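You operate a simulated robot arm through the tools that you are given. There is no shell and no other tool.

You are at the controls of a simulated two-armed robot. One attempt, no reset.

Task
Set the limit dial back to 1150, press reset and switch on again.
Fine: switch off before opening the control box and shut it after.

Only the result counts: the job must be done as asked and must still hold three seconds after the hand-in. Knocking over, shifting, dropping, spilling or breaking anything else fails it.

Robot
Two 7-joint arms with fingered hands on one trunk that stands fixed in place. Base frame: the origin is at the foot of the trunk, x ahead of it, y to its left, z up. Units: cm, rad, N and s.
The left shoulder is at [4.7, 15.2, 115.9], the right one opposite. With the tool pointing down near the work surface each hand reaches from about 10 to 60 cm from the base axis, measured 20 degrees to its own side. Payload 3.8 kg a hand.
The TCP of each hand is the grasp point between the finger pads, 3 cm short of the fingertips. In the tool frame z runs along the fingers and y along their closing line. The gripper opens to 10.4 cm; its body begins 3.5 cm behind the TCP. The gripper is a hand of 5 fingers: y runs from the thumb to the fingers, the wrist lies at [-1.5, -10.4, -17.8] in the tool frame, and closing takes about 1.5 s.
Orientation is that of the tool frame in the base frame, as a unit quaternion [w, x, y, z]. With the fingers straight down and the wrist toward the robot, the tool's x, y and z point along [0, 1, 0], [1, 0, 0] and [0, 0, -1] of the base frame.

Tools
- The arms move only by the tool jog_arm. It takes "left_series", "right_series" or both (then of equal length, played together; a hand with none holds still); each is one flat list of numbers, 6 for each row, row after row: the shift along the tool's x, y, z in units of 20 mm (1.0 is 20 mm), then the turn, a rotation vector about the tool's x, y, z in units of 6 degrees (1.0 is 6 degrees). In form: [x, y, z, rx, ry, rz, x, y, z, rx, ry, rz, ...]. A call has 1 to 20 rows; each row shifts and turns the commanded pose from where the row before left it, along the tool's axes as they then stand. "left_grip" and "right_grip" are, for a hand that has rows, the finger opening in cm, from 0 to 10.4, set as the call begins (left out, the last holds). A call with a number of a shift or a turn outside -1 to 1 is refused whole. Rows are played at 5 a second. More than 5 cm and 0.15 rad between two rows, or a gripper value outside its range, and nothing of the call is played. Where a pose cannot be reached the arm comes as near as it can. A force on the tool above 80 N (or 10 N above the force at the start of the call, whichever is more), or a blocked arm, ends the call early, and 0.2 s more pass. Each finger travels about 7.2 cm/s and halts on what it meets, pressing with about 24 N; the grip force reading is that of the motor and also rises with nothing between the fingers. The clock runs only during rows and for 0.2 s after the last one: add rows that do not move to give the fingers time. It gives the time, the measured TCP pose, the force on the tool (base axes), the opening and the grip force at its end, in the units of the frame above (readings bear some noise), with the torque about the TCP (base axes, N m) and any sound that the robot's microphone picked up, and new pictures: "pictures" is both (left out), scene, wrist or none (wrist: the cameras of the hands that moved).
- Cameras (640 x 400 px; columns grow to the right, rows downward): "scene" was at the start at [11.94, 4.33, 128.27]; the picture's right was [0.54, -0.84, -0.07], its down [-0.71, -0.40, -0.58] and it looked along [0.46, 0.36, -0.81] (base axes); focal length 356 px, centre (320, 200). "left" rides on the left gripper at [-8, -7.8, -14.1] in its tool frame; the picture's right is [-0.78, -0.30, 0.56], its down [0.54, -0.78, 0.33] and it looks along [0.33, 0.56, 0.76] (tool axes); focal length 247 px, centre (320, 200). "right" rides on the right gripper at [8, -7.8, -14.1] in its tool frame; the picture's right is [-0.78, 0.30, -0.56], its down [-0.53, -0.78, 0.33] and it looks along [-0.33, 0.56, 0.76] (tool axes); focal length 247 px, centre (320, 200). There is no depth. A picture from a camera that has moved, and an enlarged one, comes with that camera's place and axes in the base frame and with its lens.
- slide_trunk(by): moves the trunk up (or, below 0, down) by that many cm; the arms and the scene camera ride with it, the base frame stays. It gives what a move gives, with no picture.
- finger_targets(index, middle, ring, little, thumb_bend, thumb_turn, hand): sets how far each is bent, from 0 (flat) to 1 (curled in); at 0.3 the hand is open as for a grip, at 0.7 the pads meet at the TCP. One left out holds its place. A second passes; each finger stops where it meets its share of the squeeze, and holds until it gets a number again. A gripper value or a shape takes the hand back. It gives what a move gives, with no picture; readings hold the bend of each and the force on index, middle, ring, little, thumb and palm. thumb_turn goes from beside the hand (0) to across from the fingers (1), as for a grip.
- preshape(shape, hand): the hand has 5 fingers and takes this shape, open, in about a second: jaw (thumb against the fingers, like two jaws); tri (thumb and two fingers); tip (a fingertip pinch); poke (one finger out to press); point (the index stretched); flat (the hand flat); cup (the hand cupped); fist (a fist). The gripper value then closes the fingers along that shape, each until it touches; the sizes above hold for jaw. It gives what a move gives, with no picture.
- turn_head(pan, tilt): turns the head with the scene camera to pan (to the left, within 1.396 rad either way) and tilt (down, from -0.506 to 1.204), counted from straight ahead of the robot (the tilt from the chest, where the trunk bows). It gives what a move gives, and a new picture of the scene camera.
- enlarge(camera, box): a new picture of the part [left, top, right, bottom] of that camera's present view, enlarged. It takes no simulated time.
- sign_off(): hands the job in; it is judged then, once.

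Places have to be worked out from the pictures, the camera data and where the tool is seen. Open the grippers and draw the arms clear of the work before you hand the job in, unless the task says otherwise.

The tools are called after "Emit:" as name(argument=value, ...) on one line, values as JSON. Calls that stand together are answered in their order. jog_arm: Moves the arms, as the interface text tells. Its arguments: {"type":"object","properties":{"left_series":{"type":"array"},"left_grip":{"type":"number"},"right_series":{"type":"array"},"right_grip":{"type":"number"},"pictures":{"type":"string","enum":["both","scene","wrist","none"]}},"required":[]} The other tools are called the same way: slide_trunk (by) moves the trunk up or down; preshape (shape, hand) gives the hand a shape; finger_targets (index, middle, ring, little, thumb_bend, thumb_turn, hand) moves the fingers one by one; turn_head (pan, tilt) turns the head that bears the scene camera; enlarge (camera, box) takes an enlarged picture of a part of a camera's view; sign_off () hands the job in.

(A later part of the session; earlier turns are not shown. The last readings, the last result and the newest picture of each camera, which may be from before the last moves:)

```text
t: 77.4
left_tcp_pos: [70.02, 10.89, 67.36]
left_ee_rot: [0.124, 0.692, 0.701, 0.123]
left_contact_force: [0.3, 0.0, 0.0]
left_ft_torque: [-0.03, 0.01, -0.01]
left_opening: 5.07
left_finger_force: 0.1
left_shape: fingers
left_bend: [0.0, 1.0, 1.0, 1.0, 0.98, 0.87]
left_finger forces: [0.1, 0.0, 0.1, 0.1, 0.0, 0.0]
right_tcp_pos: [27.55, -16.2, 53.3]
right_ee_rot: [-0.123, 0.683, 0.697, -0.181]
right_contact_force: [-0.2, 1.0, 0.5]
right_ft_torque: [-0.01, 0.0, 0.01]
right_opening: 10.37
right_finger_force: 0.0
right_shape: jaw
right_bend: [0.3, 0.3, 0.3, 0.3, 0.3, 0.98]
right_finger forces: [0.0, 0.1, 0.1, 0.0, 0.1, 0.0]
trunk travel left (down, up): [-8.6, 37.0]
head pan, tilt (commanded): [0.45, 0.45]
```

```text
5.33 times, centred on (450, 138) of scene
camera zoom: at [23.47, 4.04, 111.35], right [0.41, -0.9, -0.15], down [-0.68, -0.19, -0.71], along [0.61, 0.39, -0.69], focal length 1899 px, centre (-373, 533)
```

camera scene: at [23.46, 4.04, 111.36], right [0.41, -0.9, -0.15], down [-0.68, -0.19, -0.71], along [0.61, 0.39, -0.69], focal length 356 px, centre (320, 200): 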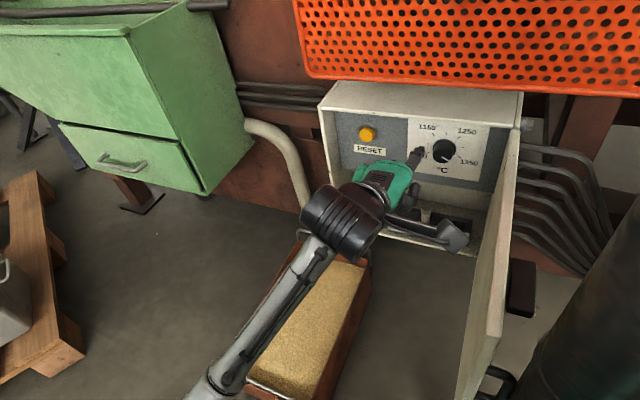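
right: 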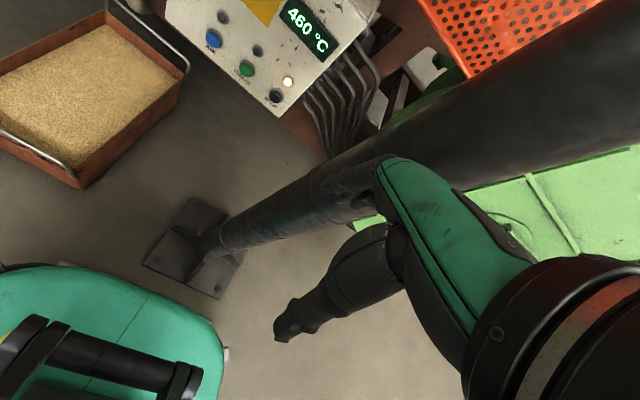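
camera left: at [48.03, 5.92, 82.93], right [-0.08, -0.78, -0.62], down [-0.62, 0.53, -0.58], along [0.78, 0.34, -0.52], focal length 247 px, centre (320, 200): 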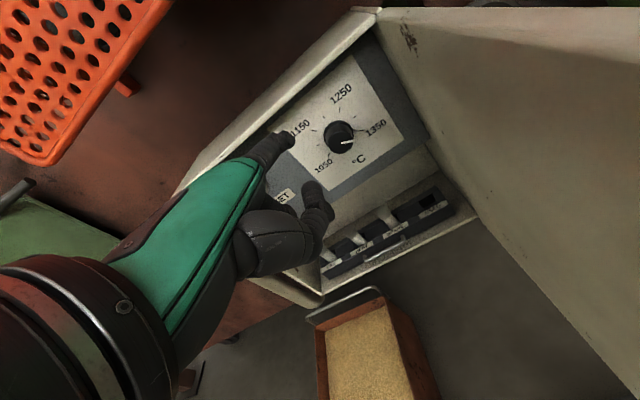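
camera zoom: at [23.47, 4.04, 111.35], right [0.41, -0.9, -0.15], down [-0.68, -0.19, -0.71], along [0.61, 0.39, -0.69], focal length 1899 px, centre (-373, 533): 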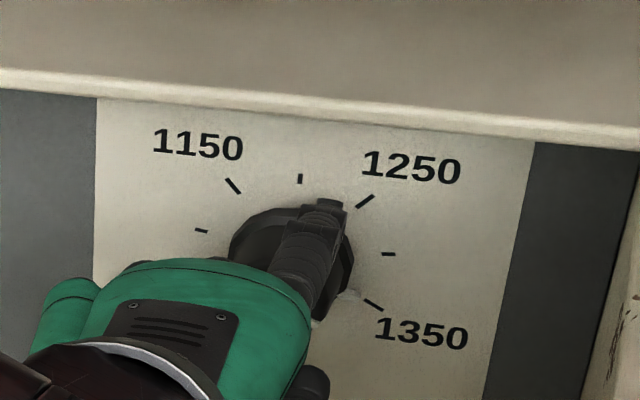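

Still free. I continue descending in 0.3 cm steps.

Emit:
jog_arm(left_series=[0, -0.05, 0.14, 0, 0, 0, 0, -0.05, 0.14, 0, 0, 0], pictures="none")

Emit:
enlarge(camera="left", box=[220, 40, 460, 190])

```text
t: 78.0
left_tcp_pos: [70.06, 10.92, 66.77]
left_ee_rot: [0.125, 0.692, 0.7, 0.122]
left_contact_force: [-0.1, -0.5, 0.7]
left_ft_torque: [0.01, 0.01, -0.02]
left_opening: 5.1
left_finger_force: 0.4
left_shape: fingers
left_bend: [0.0, 1.0, 1.0, 1.0, 0.98, 0.87]
left_finger forces: [0.2, 0.1, 0.0, 0.0, 0.0, 0.1]
right_tcp_pos: [27.62, -16.03, 53.34]
right_ee_rot: [-0.124, 0.682, 0.697, -0.181]
right_contact_force: [0.3, -0.1, -0.3]
right_ft_torque: [-0.01, 0.0, 0.01]
right_opening: 10.38
right_finger_force: 0.0
right_shape: jaw
right_bend: [0.3, 0.3, 0.3, 0.3, 0.3, 0.98]
right_finger forces: [0.1, 0.0, 0.1, 0.0, 0.1, 0.0]
trunk travel left (down, up): [-8.6, 37.0]
head pan, tilt (commanded): [0.45, 0.45]
```

```text
2.67 times, centred on (340, 115) of left
camera zoom: at [58.15, 2.72, 77.49], right [-0.08, -0.78, -0.62], down [-0.62, 0.53, -0.58], along [0.78, 0.34, -0.52], focal length 659 px, centre (267, 427)
```

zoom: 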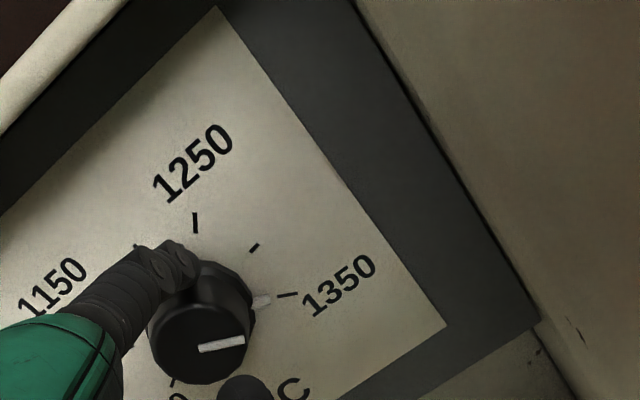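

There's a first light touch. Now I press slightly inward and sweep the fingertip left over the knob's top along an arc to roll it counter-clockwise, starting with half a stroke.

Emit:
jog_arm(left_series=[0.1, -0.03, 0.07, 0, 0, 0, 0.26, 0.076, -0.206, 0, 0, 0, 0.32, 0.04, -0.108, 0, 0, 0], pictures="none")

Emit:
enlarge(camera="left", box=[220, 40, 460, 190])

```text
t: 78.8
left_tcp_pos: [70.08, 12.18, 67.34]
left_ee_rot: [0.124, 0.692, 0.7, 0.123]
left_contact_force: [0.6, 0.3, -1.2]
left_ft_torque: [-0.03, 0.01, 0.0]
left_opening: 5.08
left_finger_force: 0.1
left_shape: fingers
left_bend: [0.0, 1.0, 1.0, 1.0, 0.98, 0.87]
left_finger forces: [0.1, 0.1, 0.0, 0.0, 0.0, 0.1]
right_tcp_pos: [27.7, -15.99, 53.34]
right_ee_rot: [-0.123, 0.682, 0.697, -0.182]
right_contact_force: [-0.3, -0.5, -0.2]
right_ft_torque: [0.0, 0.0, 0.01]
right_opening: 10.38
right_finger_force: 0.1
right_shape: jaw
right_bend: [0.3, 0.3, 0.3, 0.3, 0.3, 0.98]
right_finger forces: [0.1, 0.0, 0.0, 0.1, 0.1, 0.0]
trunk travel left (down, up): [-8.6, 37.0]
head pan, tilt (commanded): [0.45, 0.45]
```

```text
2.67 times, centred on (340, 115) of left
camera zoom: at [58.11, 4.07, 78.0], right [-0.08, -0.78, -0.62], down [-0.62, 0.53, -0.58], along [0.78, 0.34, -0.52], focal length 659 px, centre (267, 427)
```

zoom: 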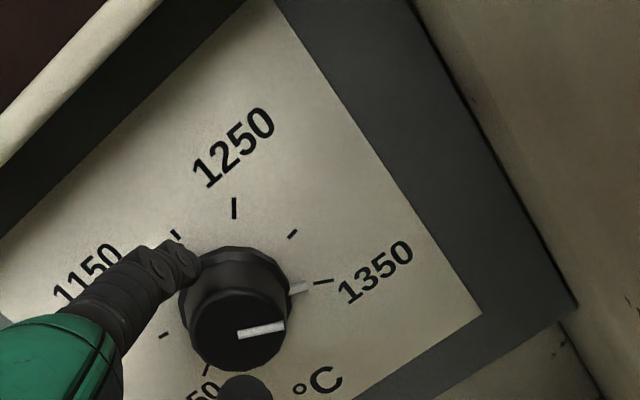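

No drag occurred; I'm still slightly above the knob. With the finger now about over the axis I'll descend in small steps until I feel contact, to calibrate the height.

Emit:
jog_arm(left_series=[0, -0.035, 0.095, 0, 0, 0, 0, -0.035, 0.095, 0, 0, 0, 0, 0, 0, 0, 0, 0], pictures="none")

Emit:
jog_arm(left_series=[0, -0.035, 0.095, 0, 0, 0, 0, 0, 0, 0, 0, 0], pictures="none")

Emit:
jog_arm(left_series=[0, -0.035, 0.095, 0, 0, 0, 0, 0, 0, 0, 0, 0], pictures="none")

Emit:
enlarge(camera="left", box=[220, 40, 460, 190])

```text
t: 79.6
left_tcp_pos: [70.02, 12.24, 66.9]
left_ee_rot: [0.125, 0.692, 0.7, 0.122]
left_contact_force: [-0.1, 0.7, 1.3]
left_ft_torque: [-0.03, -0.09, 0.01]
left_opening: 5.2
left_finger_force: 0.8
left_shape: fingers
left_bend: [0.0, 1.0, 1.0, 1.0, 0.98, 0.87]
left_finger forces: [1.2, 0.0, 0.1, 0.1, 0.1, 0.0]
right_tcp_pos: [27.62, -16.18, 53.2]
right_ee_rot: [-0.123, 0.682, 0.697, -0.181]
right_contact_force: [0.3, -0.5, -0.6]
right_ft_torque: [0.0, 0.01, -0.01]
right_opening: 10.41
right_finger_force: 0.1
right_shape: jaw
right_bend: [0.3, 0.3, 0.3, 0.3, 0.3, 0.98]
right_finger forces: [0.0, 0.1, 0.0, 0.0, 0.0, 0.0]
trunk travel left (down, up): [-8.6, 37.0]
head pan, tilt (commanded): [0.45, 0.45]
```

```text
t: 80.2
left_tcp_pos: [70.07, 12.2, 66.72]
left_ee_rot: [0.125, 0.692, 0.7, 0.123]
left_contact_force: [-1.2, -0.8, 2.6]
left_ft_torque: [0.0, -0.21, -0.01]
left_opening: 5.23
left_finger_force: 1.3
left_shape: fingers
left_bend: [0.0, 1.0, 1.0, 1.0, 0.98, 0.87]
left_finger forces: [2.2, 0.1, 0.1, 0.0, 0.1, 0.0]
right_tcp_pos: [27.61, -16.21, 53.29]
right_ee_rot: [-0.123, 0.683, 0.697, -0.181]
right_contact_force: [-0.1, -0.7, 0.0]
right_ft_torque: [0.0, 0.0, 0.01]
right_opening: 10.4
right_finger_force: 0.1
right_shape: jaw
right_bend: [0.3, 0.3, 0.3, 0.3, 0.3, 0.98]
right_finger forces: [0.1, 0.0, 0.0, 0.0, 0.0, 0.0]
trunk travel left (down, up): [-8.6, 37.0]
head pan, tilt (commanded): [0.45, 0.45]
```

```text
t: 80.8
left_tcp_pos: [70.05, 12.22, 66.56]
left_ee_rot: [0.125, 0.692, 0.7, 0.124]
left_contact_force: [-1.4, 0.1, 4.0]
left_ft_torque: [-0.03, -0.39, -0.04]
left_opening: 5.33
left_finger_force: 1.9
left_shape: fingers
left_bend: [0.0, 1.0, 1.0, 1.0, 0.98, 0.87]
left_finger forces: [3.7, 0.0, 0.1, 0.1, 0.0, 0.0]
right_tcp_pos: [27.5, -16.17, 53.19]
right_ee_rot: [-0.123, 0.683, 0.697, -0.18]
right_contact_force: [0.6, 0.4, 0.6]
right_ft_torque: [-0.01, -0.03, 0.05]
right_opening: 10.39
right_finger_force: 0.0
right_shape: jaw
right_bend: [0.3, 0.3, 0.3, 0.3, 0.3, 0.98]
right_finger forces: [0.0, 0.0, 0.0, 0.1, 0.1, 0.1]
trunk travel left (down, up): [-8.6, 37.0]
head pan, tilt (commanded): [0.45, 0.45]
```

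```text
2.67 times, centred on (340, 115) of left
camera zoom: at [58.07, 4.1, 77.24], right [-0.08, -0.78, -0.62], down [-0.62, 0.53, -0.58], along [0.78, 0.34, -0.52], focal length 659 px, centre (267, 427)
```

zoom: 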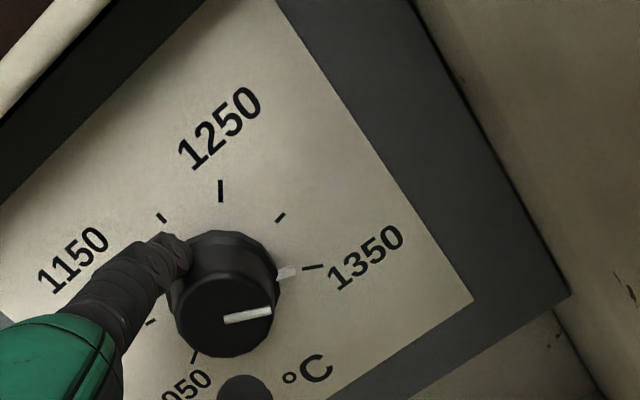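

Contact is confirmed: about 4 N straight up at TCP y≈12.2, z≈66.6. Now I test the friction drive by sweeping left along the arc with about 5 N of pressure.

Emit:
jog_arm(left_series=[0.15, -0.047, 0.127, 0, 0, 0, 0.27, -0.053, 0.145, 0, 0, 0, 0.155, -0.06, 0.164, 0, 0, 0], pictures="none")

Emit:
enlarge(camera="left", box=[220, 40, 460, 190])

```text
t: 81.6
left_tcp_pos: [70.06, 13.39, 65.67]
left_ee_rot: [0.124, 0.691, 0.701, 0.123]
left_contact_force: [-3.0, 3.4, 3.2]
left_ft_torque: [-0.16, -0.42, 0.26]
left_opening: 5.46
left_finger_force: 3.2
left_shape: fingers
left_bend: [0.0, 1.0, 1.0, 1.0, 0.98, 0.87]
left_finger forces: [4.9, 0.1, 0.1, 0.0, 0.0, 0.1]
right_tcp_pos: [27.54, -16.15, 53.22]
right_ee_rot: [-0.123, 0.682, 0.697, -0.181]
right_contact_force: [0.4, -0.7, 0.1]
right_ft_torque: [0.02, 0.0, -0.01]
right_opening: 10.36
right_finger_force: 0.1
right_shape: jaw
right_bend: [0.3, 0.3, 0.3, 0.3, 0.3, 0.98]
right_finger forces: [0.0, 0.0, 0.1, 0.0, 0.0, 0.1]
trunk travel left (down, up): [-8.6, 37.0]
head pan, tilt (commanded): [0.45, 0.45]
```

```text
2.67 times, centred on (340, 115) of left
camera zoom: at [58.04, 5.34, 76.25], right [-0.08, -0.78, -0.62], down [-0.62, 0.53, -0.58], along [0.78, 0.34, -0.52], focal length 659 px, centre (267, 427)
```

zoom: 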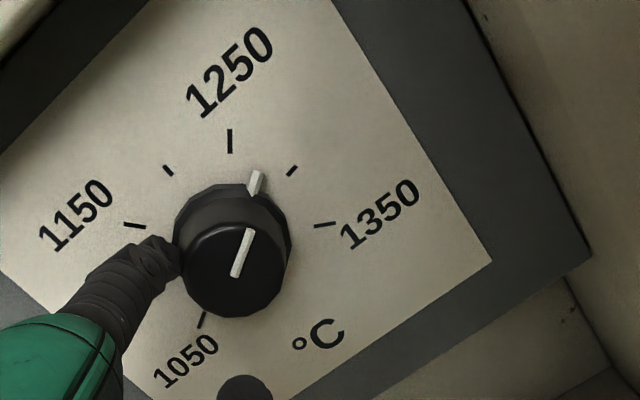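

The friction drive works: the dial turned from 1350 to about 1265. I'll lift off, return to the knob's upper right, press in and sweep left again, checking mid-stroke.

Emit:
jog_arm(left_series=[0.2, 0.104, -0.281, 0, 0, 0, -0.25, 0.207, -0.563, 0, 0, 0, -0.85, 0, 0, 0, 0, 0, -0.85, 0, 0, 0, 0, 0, 0, -0.159, 0.431, 0, 0, 0, 0.35, -0.121, 0.328, 0, 0, 0, 0.2, 0.053, -0.145, 0, 0, 0, 0.295, 0.036, -0.0985, 0, 0, 0], pictures="none")

Emit:
enlarge(camera="left", box=[220, 40, 460, 190])

```text
t: 83.4
left_tcp_pos: [70.02, 11.58, 66.47]
left_ee_rot: [0.125, 0.692, 0.7, 0.123]
left_contact_force: [-1.5, -2.6, 3.6]
left_ft_torque: [0.01, -0.35, -0.16]
left_opening: 5.31
left_finger_force: 2.1
left_shape: fingers
left_bend: [0.0, 1.0, 1.0, 1.0, 0.98, 0.87]
left_finger forces: [4.2, 0.1, 0.0, 0.0, 0.1, 0.0]
right_tcp_pos: [27.61, -16.12, 53.29]
right_ee_rot: [-0.123, 0.683, 0.697, -0.18]
right_contact_force: [-0.7, -0.4, 0.3]
right_ft_torque: [-0.01, 0.04, -0.04]
right_opening: 10.37
right_finger_force: 0.1
right_shape: jaw
right_bend: [0.3, 0.3, 0.3, 0.3, 0.3, 0.98]
right_finger forces: [0.0, 0.0, 0.0, 0.0, 0.0, 0.0]
trunk travel left (down, up): [-8.6, 37.0]
head pan, tilt (commanded): [0.45, 0.45]
```

```text
2.67 times, centred on (340, 115) of left
camera zoom: at [58.06, 3.41, 77.09], right [-0.08, -0.78, -0.62], down [-0.62, 0.53, -0.58], along [0.78, 0.34, -0.52], focal length 659 px, centre (267, 427)
```

zoom: 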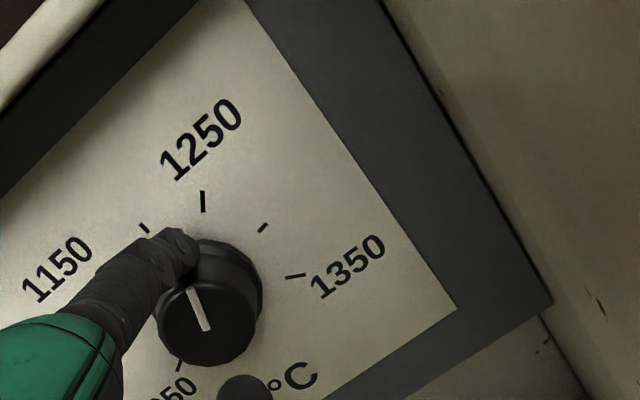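

The dial is at about 1225 now. Continue the stroke left over the top.

Emit:
jog_arm(left_series=[0.31, 0, 0, 0, 0, 0, 0.295, -0.036, 0.0985, 0, 0, 0], pictures="none")

Emit:
enlarge(camera="left", box=[220, 40, 460, 190])

```text
t: 84.0
left_tcp_pos: [70.12, 13.06, 66.13]
left_ee_rot: [0.125, 0.692, 0.7, 0.125]
left_contact_force: [-3.2, 0.9, 5.4]
left_ft_torque: [-0.1, -0.52, 0.04]
left_opening: 5.47
left_finger_force: 2.5
left_shape: fingers
left_bend: [0.0, 1.0, 1.0, 1.0, 0.98, 0.87]
left_finger forces: [5.0, 0.0, 0.0, 0.0, 0.0, 0.0]
right_tcp_pos: [27.61, -16.1, 53.22]
right_ee_rot: [-0.122, 0.682, 0.698, -0.181]
right_contact_force: [-0.3, -1.6, -0.8]
right_ft_torque: [0.0, 0.0, -0.01]
right_opening: 10.39
right_finger_force: 0.0
right_shape: jaw
right_bend: [0.3, 0.3, 0.3, 0.3, 0.3, 0.98]
right_finger forces: [0.0, 0.1, 0.0, 0.0, 0.0, 0.1]
trunk travel left (down, up): [-8.6, 37.0]
head pan, tilt (commanded): [0.45, 0.45]
```

```text
2.67 times, centred on (340, 115) of left
camera zoom: at [58.07, 4.77, 76.82], right [-0.08, -0.78, -0.62], down [-0.62, 0.53, -0.58], along [0.78, 0.34, -0.52], focal length 659 px, centre (267, 427)
```

zoom: 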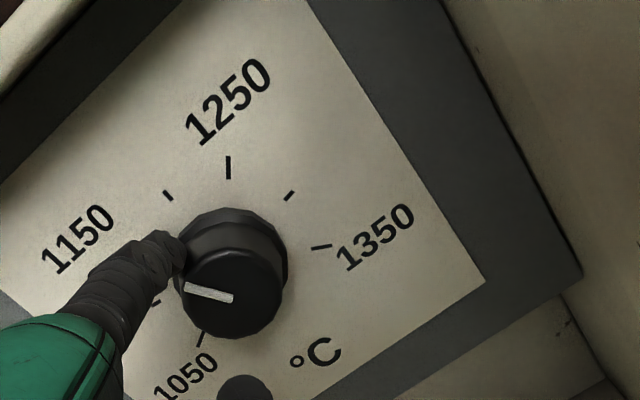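

The dial is close: I read about 1160 from the face mark. A small further stroke of about 2 mm, then I lift off radially and inspect it unobstructed.

Emit:
jog_arm(left_series=[0.09, -0.018, 0.05, 0, 0, 0, 0, 0, 0, 0, 0, 0, 0.12, 0.08, -0.2, 0, 0, 0, 0.2, 0.15, -0.4, 0, 0, 0, 0.5, -0.5, -0.5, 0, 0, 0, 0.5, -1, -0.36, 0, 0, 0], pictures="none")

Emit:
enlarge(camera="left", box=[220, 40, 460, 190])

Emit:
enlarge(camera="scene", box=[390, 100, 510, 175])

```text
t: 85.4
left_tcp_pos: [66.45, 15.49, 67.84]
left_ee_rot: [0.125, 0.692, 0.7, 0.123]
left_contact_force: [0.4, 0.4, -0.5]
left_ft_torque: [0.0, 0.02, 0.03]
left_opening: 5.09
left_finger_force: 0.0
left_shape: fingers
left_bend: [0.0, 1.0, 1.0, 1.0, 0.98, 0.87]
left_finger forces: [0.0, 0.0, 0.0, 0.1, 0.1, 0.1]
right_tcp_pos: [27.62, -16.16, 53.14]
right_ee_rot: [-0.122, 0.683, 0.697, -0.181]
right_contact_force: [1.1, -0.3, -0.7]
right_ft_torque: [0.02, 0.01, 0.0]
right_opening: 10.36
right_finger_force: 0.1
right_shape: jaw
right_bend: [0.3, 0.3, 0.3, 0.3, 0.3, 0.98]
right_finger forces: [0.1, 0.0, 0.1, 0.0, 0.1, 0.0]
trunk travel left (down, up): [-8.6, 37.0]
head pan, tilt (commanded): [0.45, 0.45]
```

```text
2.67 times, centred on (340, 115) of left
camera zoom: at [54.6, 7.43, 78.54], right [-0.08, -0.78, -0.62], down [-0.62, 0.53, -0.58], along [0.78, 0.34, -0.52], focal length 659 px, centre (267, 427)
```

zoom: 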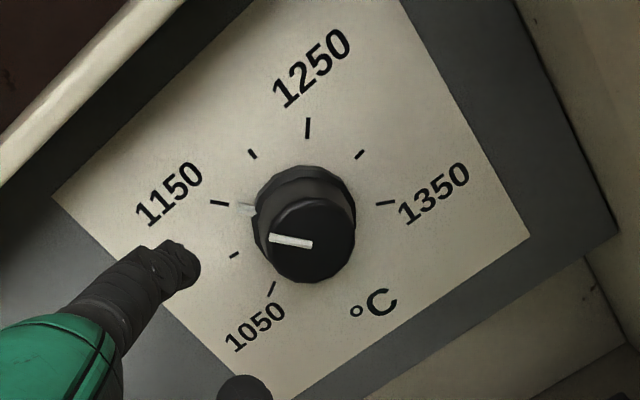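

```text
5.33 times, centred on (450, 138) of scene
camera zoom: at [23.44, 4.05, 111.36], right [0.41, -0.9, -0.15], down [-0.68, -0.19, -0.71], along [0.61, 0.39, -0.69], focal length 1899 px, centre (-373, 533)
```

zoom: 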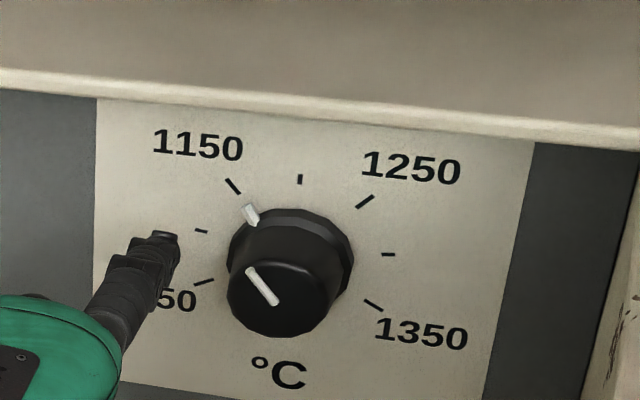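

The pointer appears right at the 1150 tick. I'll enlarge further to verify the alignment precisely.

Emit:
enlarge(camera="scene", box=[420, 118, 468, 148])

Emit:
enlarge(camera="left", box=[290, 80, 380, 150])

```text
13.33 times, centred on (444, 133) of scene
camera zoom: at [23.44, 4.05, 111.36], right [0.41, -0.9, -0.15], down [-0.68, -0.19, -0.71], along [0.61, 0.39, -0.69], focal length 4748 px, centre (-1333, 1093)
```

zoom: 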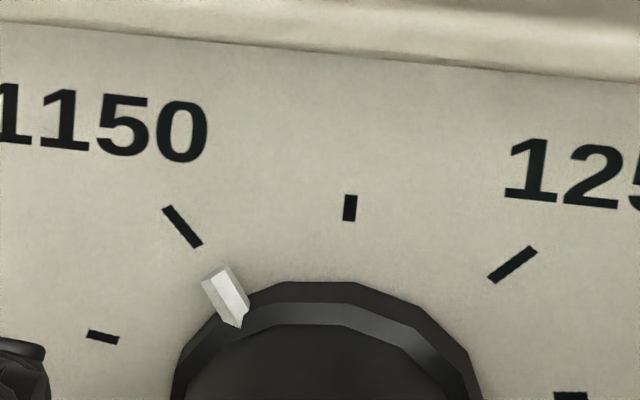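

```text
5.71 times, centred on (335, 115) of left
camera zoom: at [54.6, 7.43, 78.54], right [-0.08, -0.78, -0.62], down [-0.62, 0.53, -0.58], along [0.78, 0.34, -0.52], focal length 1411 px, centre (234, 686)
```

zoom: 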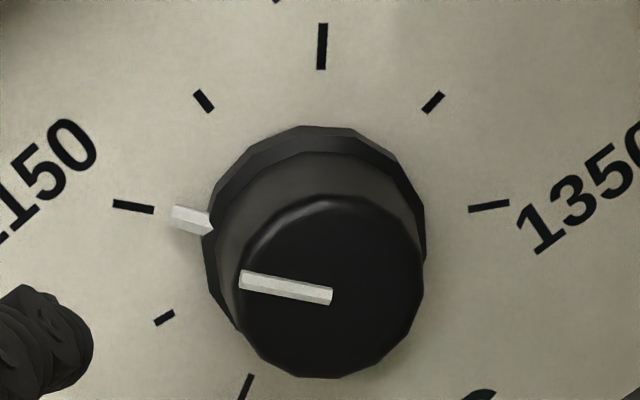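

The pointer lines up with the 1150 tick within about 2°, after allowing for parallax in both views. Next is the RESET button at about [77.5, 25.3, 71.4]: I pull back slightly and move left in front of it.

Emit:
jog_arm(left_series=[0.2, -0.6, -0.1, 0, 0, 0, 1, -0.4, 0.05, 0, 0, 0, 1, -0.3, 0.05, 0, 0, 0, 1, 0, 0.02, 0, 0, 0, 1, 0, 0.02, 0, 0, 0, 1, 0, 0.02, 0, 0, 0, 0.45, 0, 0, 0, 0, 0], pictures="both")

Emit:
enlarge(camera="left", box=[180, 40, 500, 240])

Emit:
enlarge(camera="scene", box=[310, 70, 510, 195])

```text
t: 87.0
left_tcp_pos: [64.03, 26.9, 66.81]
left_ee_rot: [0.124, 0.692, 0.7, 0.124]
left_contact_force: [0.2, -0.1, -0.1]
left_ft_torque: [-0.03, 0.0, 0.02]
left_opening: 5.11
left_finger_force: 0.1
left_shape: fingers
left_bend: [0.0, 1.0, 1.0, 1.0, 0.98, 0.87]
left_finger forces: [0.1, 0.0, 0.0, 0.1, 0.0, 0.0]
right_tcp_pos: [27.63, -16.02, 53.37]
right_ee_rot: [-0.124, 0.683, 0.697, -0.18]
right_contact_force: [-0.1, 0.9, 0.5]
right_ft_torque: [0.01, -0.02, -0.02]
right_opening: 10.39
right_finger_force: 0.1
right_shape: jaw
right_bend: [0.3, 0.3, 0.3, 0.3, 0.3, 0.98]
right_finger forces: [0.0, 0.0, 0.0, 0.0, 0.0, 0.0]
trunk travel left (down, up): [-8.6, 37.0]
head pan, tilt (commanded): [0.45, 0.45]
camera scene: at [23.47, 4.05, 111.35], right [0.41, -0.9, -0.15], down [-0.68, -0.19, -0.71], along [0.61, 0.39, -0.69], focal length 356 px, centre (320, 200)
camera left: at [52.1, 18.73, 77.44], right [-0.08, -0.78, -0.62], down [-0.62, 0.53, -0.58], along [0.78, 0.34, -0.52], focal length 247 px, centre (320, 200)
```

scene: 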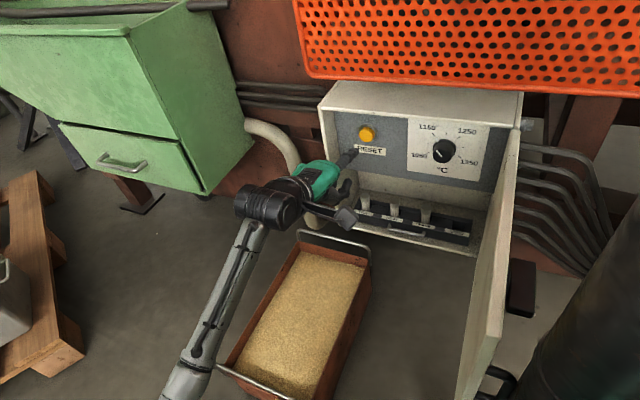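
left: 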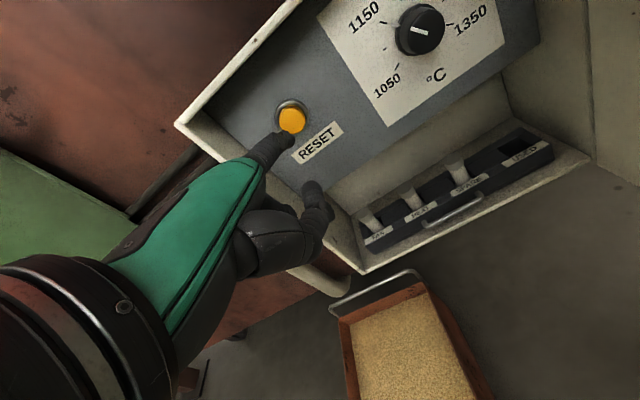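

```text
2.00 times, centred on (340, 140) of left
camera zoom: at [52.1, 18.73, 77.44], right [-0.08, -0.78, -0.62], down [-0.62, 0.53, -0.58], along [0.78, 0.34, -0.52], focal length 494 px, centre (280, 320)
```

zoom: 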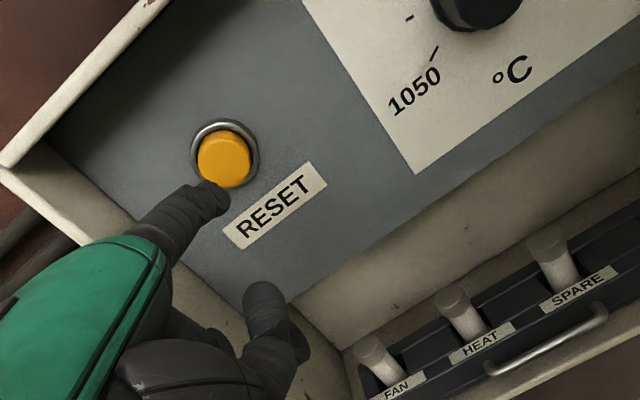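

```text
3.20 times, centred on (410, 132) of scene
camera zoom: at [23.47, 4.05, 111.35], right [0.41, -0.9, -0.15], down [-0.68, -0.19, -0.71], along [0.61, 0.39, -0.69], focal length 1140 px, centre (32, 416)
```

zoom: 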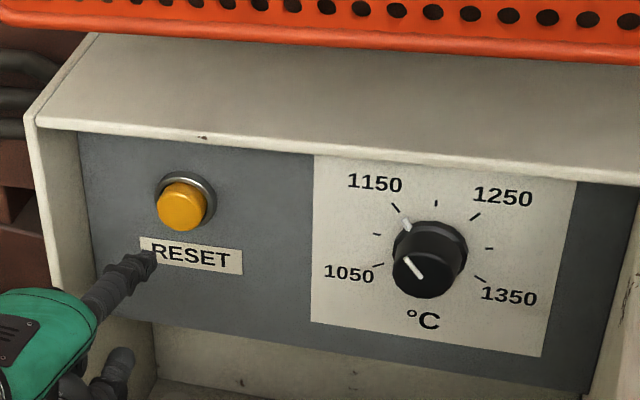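

The tip (about [72.7, 25.4, 71.0]) is lined up with the RESET button (about [78.3, 25.4, 70.8]). I move 4 cm straight forward, then press gently.

Emit:
jog_arm(left_series=[0, 0.938, 0.345, 0, 0, 0, 0, 0.938, 0.345, 0, 0, 0], pictures="none")

Emit:
enlarge(camera="left", box=[180, 40, 500, 240])

Emit:
enlarge(camera="scene", box=[310, 90, 430, 165])

```text
t: 87.6
left_tcp_pos: [68.09, 26.79, 66.72]
left_ee_rot: [0.124, 0.692, 0.7, 0.123]
left_contact_force: [-0.6, 1.1, -0.1]
left_ft_torque: [0.01, -0.05, 0.01]
left_opening: 5.1
left_finger_force: 0.1
left_shape: fingers
left_bend: [0.0, 1.0, 1.0, 1.0, 0.98, 0.87]
left_finger forces: [0.1, 0.0, 0.1, 0.0, 0.0, 0.0]
right_tcp_pos: [27.61, -16.1, 53.2]
right_ee_rot: [-0.124, 0.682, 0.697, -0.182]
right_contact_force: [0.2, -0.6, -0.6]
right_ft_torque: [-0.02, 0.03, -0.01]
right_opening: 10.37
right_finger_force: 0.1
right_shape: jaw
right_bend: [0.3, 0.3, 0.3, 0.3, 0.3, 0.98]
right_finger forces: [0.0, 0.0, 0.1, 0.2, 0.1, 0.0]
trunk travel left (down, up): [-8.6, 37.0]
head pan, tilt (commanded): [0.45, 0.45]
```

```text
2.00 times, centred on (340, 140) of left
camera zoom: at [56.16, 18.74, 77.38], right [-0.08, -0.78, -0.62], down [-0.62, 0.53, -0.58], along [0.78, 0.34, -0.52], focal length 494 px, centre (280, 320)
```

zoom: 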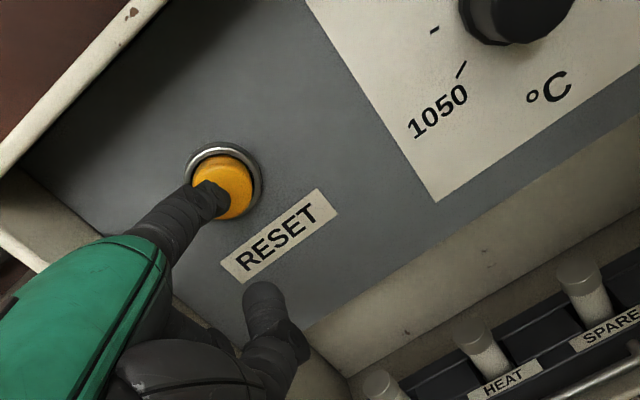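

```text
5.33 times, centred on (370, 128) of scene
camera zoom: at [23.49, 4.05, 111.34], right [0.41, -0.9, -0.15], down [-0.68, -0.19, -0.71], along [0.61, 0.39, -0.69], focal length 1899 px, centre (53, 587)
```

zoom: 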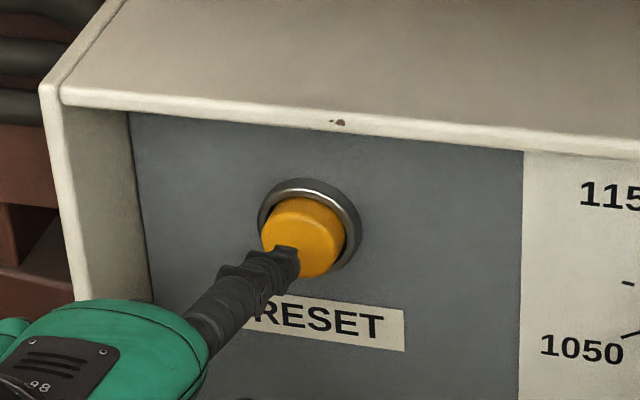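

The tip is in front of the button's centre. I press forward in half-centimetre steps and watch the force.

Emit:
jog_arm(left_series=[0, 0.235, 0.086, 0, 0, 0, 0, 0.235, 0.086, 0, 0, 0, 0, 0, 0, 0, 0, 0], pictures="none")

Emit:
jog_arm(left_series=[0, 0.235, 0.086, 0, 0, 0, 0, 0, 0, 0, 0, 0], pictures="none")

Emit:
enlarge(camera="scene", box=[310, 90, 430, 165])

```text
t: 88.4
left_tcp_pos: [69.14, 26.9, 66.68]
left_ee_rot: [0.123, 0.692, 0.7, 0.122]
left_contact_force: [-0.2, -0.7, -1.0]
left_ft_torque: [-0.02, -0.01, 0.01]
left_opening: 5.11
left_finger_force: 0.0
left_shape: fingers
left_bend: [0.0, 1.0, 1.0, 1.0, 0.98, 0.87]
left_finger forces: [0.0, 0.1, 0.1, 0.0, 0.1, 0.0]
right_tcp_pos: [27.67, -16.1, 53.32]
right_ee_rot: [-0.124, 0.682, 0.697, -0.181]
right_contact_force: [-0.3, 0.0, 0.3]
right_ft_torque: [-0.02, 0.0, 0.0]
right_opening: 10.37
right_finger_force: 0.0
right_shape: jaw
right_bend: [0.3, 0.3, 0.3, 0.3, 0.3, 0.98]
right_finger forces: [0.0, 0.1, 0.1, 0.0, 0.0, 0.0]
trunk travel left (down, up): [-8.6, 37.0]
head pan, tilt (commanded): [0.45, 0.45]
```

```text
t: 89.0
left_tcp_pos: [69.58, 26.95, 66.82]
left_ee_rot: [0.126, 0.692, 0.7, 0.122]
left_contact_force: [-1.7, -0.2, 0.9]
left_ft_torque: [0.0, -0.15, -0.06]
left_opening: 5.04
left_finger_force: 0.9
left_shape: fingers
left_bend: [0.0, 1.0, 1.0, 1.0, 0.98, 0.87]
left_finger forces: [2.4, 0.0, 0.0, 0.0, 0.1, 0.0]
right_tcp_pos: [27.61, -16.15, 53.28]
right_ee_rot: [-0.123, 0.682, 0.698, -0.18]
right_contact_force: [-0.1, -0.1, 0.6]
right_ft_torque: [0.0, 0.01, -0.02]
right_opening: 10.37
right_finger_force: 0.0
right_shape: jaw
right_bend: [0.3, 0.3, 0.3, 0.3, 0.3, 0.98]
right_finger forces: [0.1, 0.0, 0.0, 0.0, 0.0, 0.1]
trunk travel left (down, up): [-8.6, 37.0]
head pan, tilt (commanded): [0.45, 0.45]
heard: click
```

```text
5.33 times, centred on (370, 128) of scene
camera zoom: at [23.43, 4.05, 111.36], right [0.41, -0.9, -0.15], down [-0.68, -0.19, -0.71], along [0.61, 0.39, -0.69], focal length 1899 px, centre (53, 587)
```

zoom: 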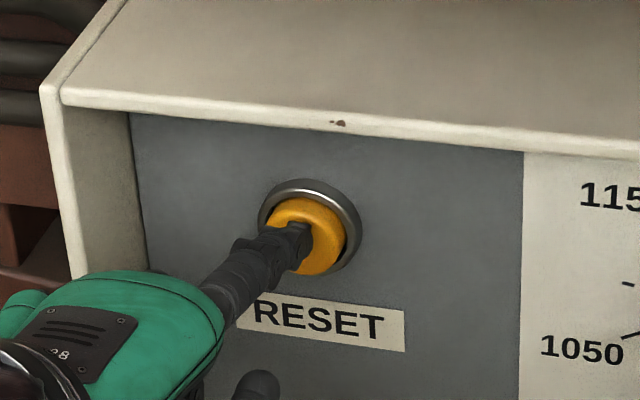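

A click was heard and the button is pressed in, so RESET is done. I withdraw straight back out of the box.

Emit:
jog_arm(left_series=[0, -0.5, -0.18, 0, 0, 0, 0, -0.938, -0.345, 0, 0, 0, 0, -0.938, -0.345, 0, 0, 0, 0, -0.938, -0.345, 0, 0, 0, 0, -0.938, -0.345, 0, 0, 0, 0, -0.938, -0.345, 0, 0, 0, 0, -0.938, -0.345, 0, 0, 0, 0, -0.938, -0.345, 0, 0, 0], pictures="both")

Emit:
enlarge(camera="scene", box=[310, 70, 550, 220])

```text
t: 90.8
left_tcp_pos: [54.47, 26.75, 66.78]
left_ee_rot: [0.124, 0.692, 0.7, 0.124]
left_contact_force: [0.2, -0.8, 1.6]
left_ft_torque: [0.01, 0.02, 0.02]
left_opening: 5.07
left_finger_force: 0.0
left_shape: fingers
left_bend: [0.0, 1.0, 1.0, 1.0, 0.98, 0.87]
left_finger forces: [0.0, 0.0, 0.1, 0.1, 0.0, 0.0]
right_tcp_pos: [27.69, -16.11, 53.29]
right_ee_rot: [-0.123, 0.682, 0.698, -0.18]
right_contact_force: [-0.3, -0.7, -0.6]
right_ft_torque: [0.03, 0.03, 0.02]
right_opening: 10.34
right_finger_force: 0.0
right_shape: jaw
right_bend: [0.3, 0.3, 0.3, 0.3, 0.3, 0.98]
right_finger forces: [0.0, 0.1, 0.1, 0.0, 0.0, 0.0]
trunk travel left (down, up): [-8.6, 37.0]
head pan, tilt (commanded): [0.45, 0.45]
camera scene: at [23.43, 4.05, 111.36], right [0.41, -0.9, -0.15], down [-0.68, -0.19, -0.71], along [0.61, 0.39, -0.69], focal length 356 px, centre (320, 200)
camera left: at [42.54, 18.57, 77.48], right [-0.08, -0.78, -0.62], down [-0.62, 0.53, -0.58], along [0.78, 0.34, -0.52], focal length 247 px, centre (320, 200)
```

scene: 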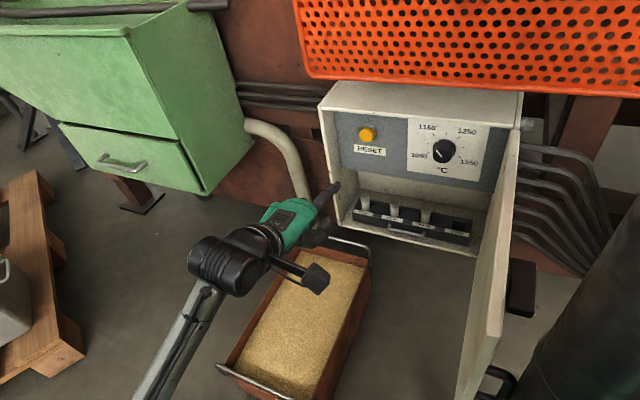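
left: 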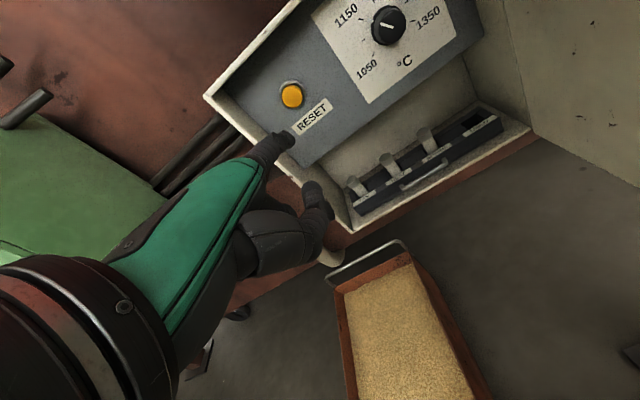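

```text
2.67 times, centred on (430, 145) of scene
camera zoom: at [23.43, 4.05, 111.36], right [0.41, -0.9, -0.15], down [-0.68, -0.19, -0.71], along [0.61, 0.39, -0.69], focal length 950 px, centre (27, 347)
```

zoom: 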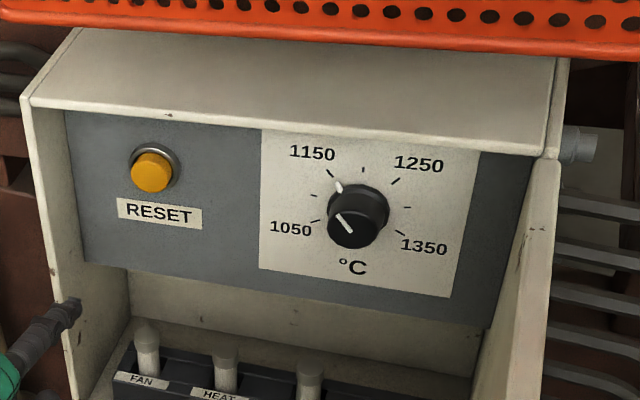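

The dial still reads 1150 and the button has sprung back. Next I need to close the door; I'll examine where the open door stands relative to the pole.

Emit:
enlarge(camera="scene", box=[430, 110, 590, 400])

Emit:
turn_head(pan=0.1, tilt=0.6)

```text
1.38 times, centred on (510, 255) of scene
camera zoom: at [23.43, 4.05, 111.36], right [0.41, -0.9, -0.15], down [-0.68, -0.19, -0.71], along [0.61, 0.39, -0.69], focal length 491 px, centre (58, 124)
```

zoom: 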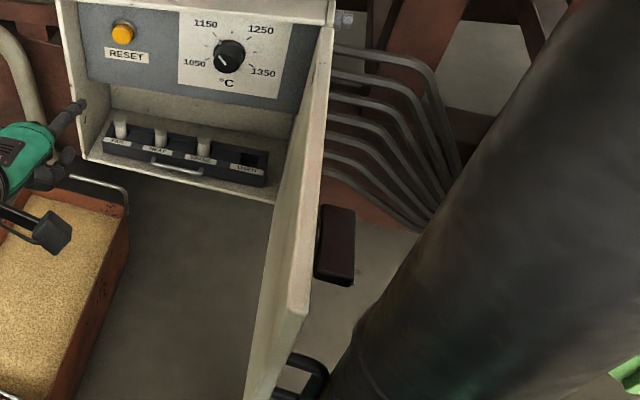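

```text
t: 91.7
left_tcp_pos: [54.47, 26.67, 66.7]
left_ee_rot: [0.125, 0.692, 0.7, 0.123]
left_contact_force: [-1.8, 0.5, -0.2]
left_ft_torque: [-0.01, -0.02, 0.0]
left_opening: 5.07
left_finger_force: 0.0
left_shape: fingers
left_bend: [0.0, 1.0, 1.0, 1.0, 0.98, 0.87]
left_finger forces: [0.0, 0.0, 0.0, 0.1, 0.1, 0.0]
right_tcp_pos: [27.63, -16.13, 53.22]
right_ee_rot: [-0.123, 0.682, 0.698, -0.181]
right_contact_force: [0.3, 0.2, 0.5]
right_ft_torque: [-0.02, 0.01, 0.03]
right_opening: 10.37
right_finger_force: 0.0
right_shape: jaw
right_bend: [0.3, 0.3, 0.3, 0.3, 0.3, 0.98]
right_finger forces: [0.0, 0.0, 0.1, 0.0, 0.1, 0.1]
trunk travel left (down, up): [-8.6, 37.0]
head pan, tilt (commanded): [0.099, 0.6]
camera scene: at [23.48, 0.93, 109.9], right [0.09, -0.99, -0.03], down [-0.81, -0.06, -0.58], along [0.57, 0.08, -0.82], focal length 356 px, centre (320, 200)
```

scene: 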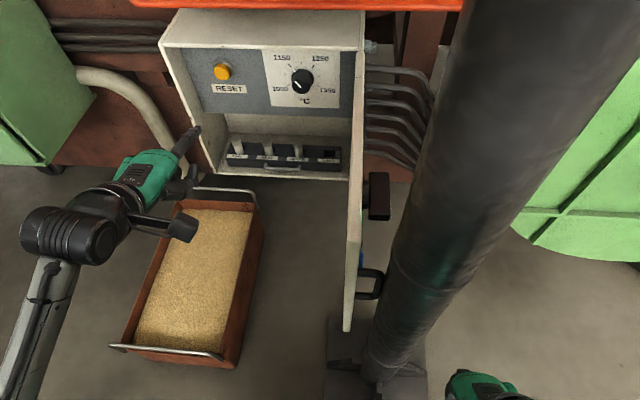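

The open door is at about 90°, its free edge near [43, -0.4], with the handle just short of the pole. To close it I'll straddle its top edge with the jaw (thumb inside, fingers outside), so I first raise the hand, square it to fingers-down and open the jaw.

Emit:
jog_arm(left_series=[-0.21, 0.21, -0.99, 0, 0, 0, -0.21, 0.21, -0.99, 0, 0, 0, -0.21, 0.21, -0.99, 0, 0, 0, -0.21, 0.21, -0.99, 0, 0, 0, -0.21, 0.21, -0.99, 0, 0, 0, -0.21, 0.21, -0.99, 0, 0, 0, -0.21, 0.21, -0.99, 0, 0, 0, 0, 0, 0, 0.85, 0, 0, 0, 0, 0, 0.85, 0, 0, 0, 0, 0, 0.85, 0, 0, 0, 0, 0, 0.85, 0, 0], pictures="none")

Emit:
preshape(shape="jaw", hand="left")

Emit:
jog_arm(left_series=[0, 0, 0, 0, 0, 1, 0, 0, 0, 0, 0, 1, 0, 0, 0, 0, 0, 1, 0, 0, 0, 0, 0, 1, 0, 0, 0, 0, 0, 1, 0, 0, 0, 0, 0, 1, 0, 0, 0, 0, 0, 1, 0, 0, 0, 0, 0, 1, 0, 0, 0, 0, 0, 1, 0, 0, 0, 0, 0, 1, 0, 0, 0, 0, 0, 1, 0, 0, 0, 0, 0, 1, 0, 0, 0, 0, 0, 1, 0, 0, 0, 0, 0, 1, 0, 0, 0, 0, 0, 1], left_grip=10.4, pictures="both")

```text
t: 94.1
left_tcp_pos: [52.56, 23.88, 80.8]
left_ee_rot: [0.0, 0.703, 0.711, -0.003]
left_contact_force: [-0.3, 0.5, -0.2]
left_ft_torque: [0.0, 0.01, 0.0]
left_opening: 5.07
left_finger_force: 0.0
left_shape: fingers
left_bend: [0.0, 1.0, 1.0, 1.0, 0.98, 0.87]
left_finger forces: [0.0, 0.0, 0.0, 0.1, 0.1, 0.1]
right_tcp_pos: [27.67, -16.17, 53.25]
right_ee_rot: [-0.124, 0.682, 0.697, -0.181]
right_contact_force: [-0.1, 0.3, 0.5]
right_ft_torque: [-0.05, 0.03, -0.01]
right_opening: 10.38
right_finger_force: 0.1
right_shape: jaw
right_bend: [0.3, 0.3, 0.3, 0.3, 0.3, 0.98]
right_finger forces: [0.0, 0.0, 0.1, 0.0, 0.0, 0.0]
trunk travel left (down, up): [-8.6, 37.0]
head pan, tilt (commanded): [0.099, 0.6]
```

```text
t: 95.0
left_tcp_pos: [52.45, 23.79, 80.78]
left_ee_rot: [0.0, 0.703, 0.711, -0.002]
left_contact_force: [0.7, 0.4, -0.5]
left_ft_torque: [0.01, -0.01, -0.01]
left_opening: 10.39
left_finger_force: 0.1
left_shape: jaw
left_bend: [0.3, 0.3, 0.3, 0.3, 0.3, 0.97]
left_finger forces: [0.0, 0.0, 0.0, 0.1, 0.1, 0.0]
right_tcp_pos: [27.61, -16.02, 53.05]
right_ee_rot: [-0.124, 0.682, 0.698, -0.181]
right_contact_force: [0.4, -0.8, 0.2]
right_ft_torque: [0.01, 0.01, 0.02]
right_opening: 10.37
right_finger_force: 0.0
right_shape: jaw
right_bend: [0.3, 0.3, 0.3, 0.3, 0.3, 0.98]
right_finger forces: [0.1, 0.0, 0.0, 0.0, 0.0, 0.0]
trunk travel left (down, up): [-8.6, 37.0]
head pan, tilt (commanded): [0.099, 0.6]
```

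```text
t: 98.2
left_tcp_pos: [52.5, 23.83, 80.82]
left_ee_rot: [0.002, 1.0, 0.004, -0.002]
left_contact_force: [-0.4, -0.1, -0.2]
left_ft_torque: [0.02, -0.03, 0.0]
left_opening: 10.37
left_finger_force: 0.0
left_shape: jaw
left_bend: [0.3, 0.3, 0.3, 0.3, 0.3, 0.97]
left_finger forces: [0.1, 0.0, 0.0, 0.0, 0.1, 0.1]
right_tcp_pos: [27.65, -16.02, 53.26]
right_ee_rot: [-0.124, 0.682, 0.697, -0.181]
right_contact_force: [-0.5, -0.3, -0.7]
right_ft_torque: [0.01, 0.0, 0.01]
right_opening: 10.36
right_finger_force: 0.1
right_shape: jaw
right_bend: [0.3, 0.3, 0.3, 0.3, 0.3, 0.98]
right_finger forces: [0.1, 0.0, 0.0, 0.0, 0.1, 0.0]
trunk travel left (down, up): [-8.6, 37.0]
head pan, tilt (commanded): [0.099, 0.6]
camera scene: at [23.5, 0.92, 109.89], right [0.09, -1.0, -0.03], down [-0.81, -0.06, -0.58], along [0.57, 0.08, -0.82], focal length 356 px, centre (320, 200)
camera left: at [44.66, 31.55, 94.98], right [-0.78, 0.29, -0.55], down [0.53, 0.78, -0.34], along [0.34, -0.56, -0.76], focal length 247 px, centre (320, 200)
```

scene: 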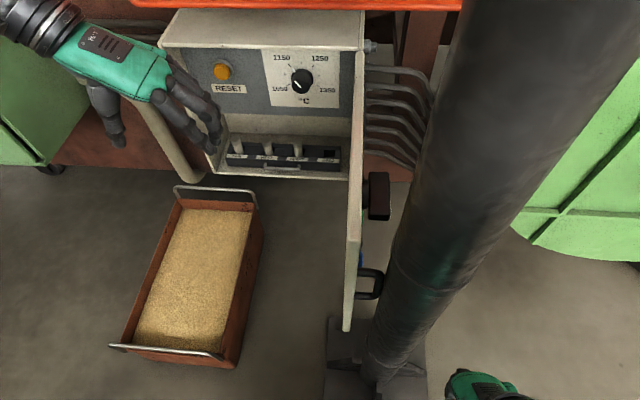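
left: 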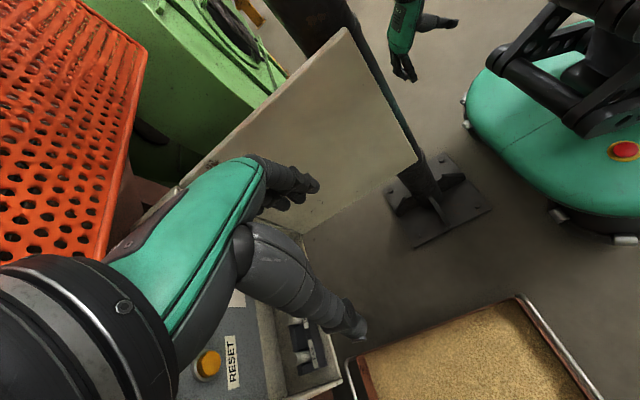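

The jaw is now turned so thumb→fingers points right, exactly as wanted. I move right over the door's top edge to about [56, -0.5, 84], fingertips staying above the door's top (z≈78).

Emit:
jog_arm(left_series=[0.14, 1, -0.13, 0, 0, 0, 0.14, 1, -0.13, 0, 0, 0, 0.14, 1, -0.13, 0, 0, 0, 0.14, 1, -0.13, 0, 0, 0, 0.14, 1, -0.13, 0, 0, 0, 0.14, 1, -0.13, 0, 0, 0, 0.14, 1, -0.13, 0, 0, 0, 0.14, 1, -0.13, 0, 0, 0, 0.14, 1, -0.13, 0, 0, 0, 0.14, 1, -0.13, 0, 0, 0, 0.14, 1, -0.13, 0, 0, 0, 0.14, 1, -0.13, 0, 0, 0], pictures="both")

```text
t: 100.8
left_tcp_pos: [56.16, -0.16, 83.98]
left_ee_rot: [0.001, 1.0, 0.005, -0.002]
left_contact_force: [0.5, 0.6, 0.3]
left_ft_torque: [0.02, -0.01, 0.01]
left_opening: 10.41
left_finger_force: 0.0
left_shape: jaw
left_bend: [0.3, 0.3, 0.3, 0.3, 0.3, 0.97]
left_finger forces: [0.0, 0.0, 0.0, 0.1, 0.0, 0.0]
right_tcp_pos: [27.65, -16.15, 53.29]
right_ee_rot: [-0.123, 0.682, 0.698, -0.181]
right_contact_force: [0.3, -0.3, 0.0]
right_ft_torque: [0.03, 0.01, 0.01]
right_opening: 10.36
right_finger_force: 0.0
right_shape: jaw
right_bend: [0.3, 0.3, 0.3, 0.3, 0.3, 0.98]
right_finger forces: [0.0, 0.0, 0.1, 0.0, 0.0, 0.0]
trunk travel left (down, up): [-8.6, 37.0]
head pan, tilt (commanded): [0.099, 0.6]
camera scene: at [23.5, 0.88, 109.9], right [0.09, -0.99, -0.04], down [-0.81, -0.06, -0.58], along [0.57, 0.08, -0.82], focal length 356 px, centre (320, 200)
camera left: at [48.33, 7.53, 98.19], right [-0.78, 0.29, -0.55], down [0.53, 0.78, -0.34], along [0.34, -0.55, -0.76], focal length 247 px, centre (320, 200)
```

scene: 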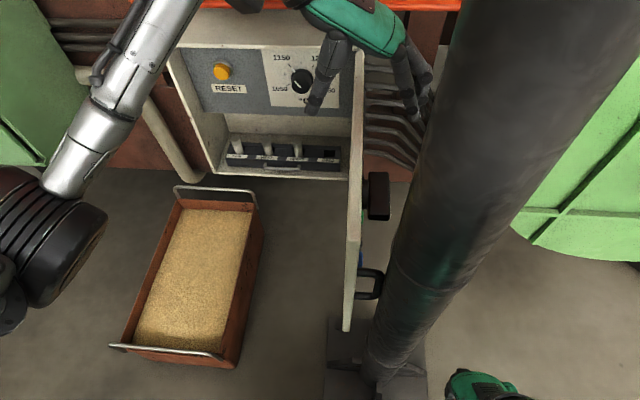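
left: 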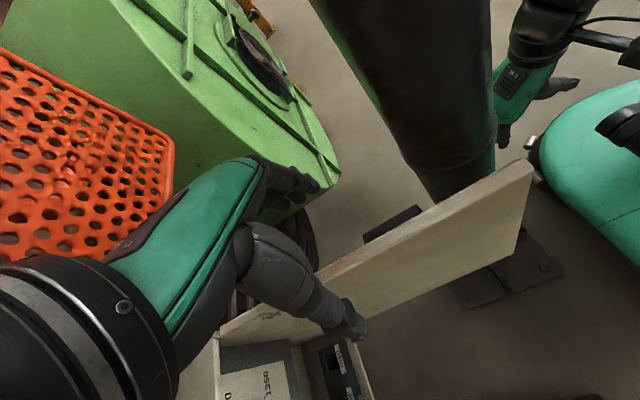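

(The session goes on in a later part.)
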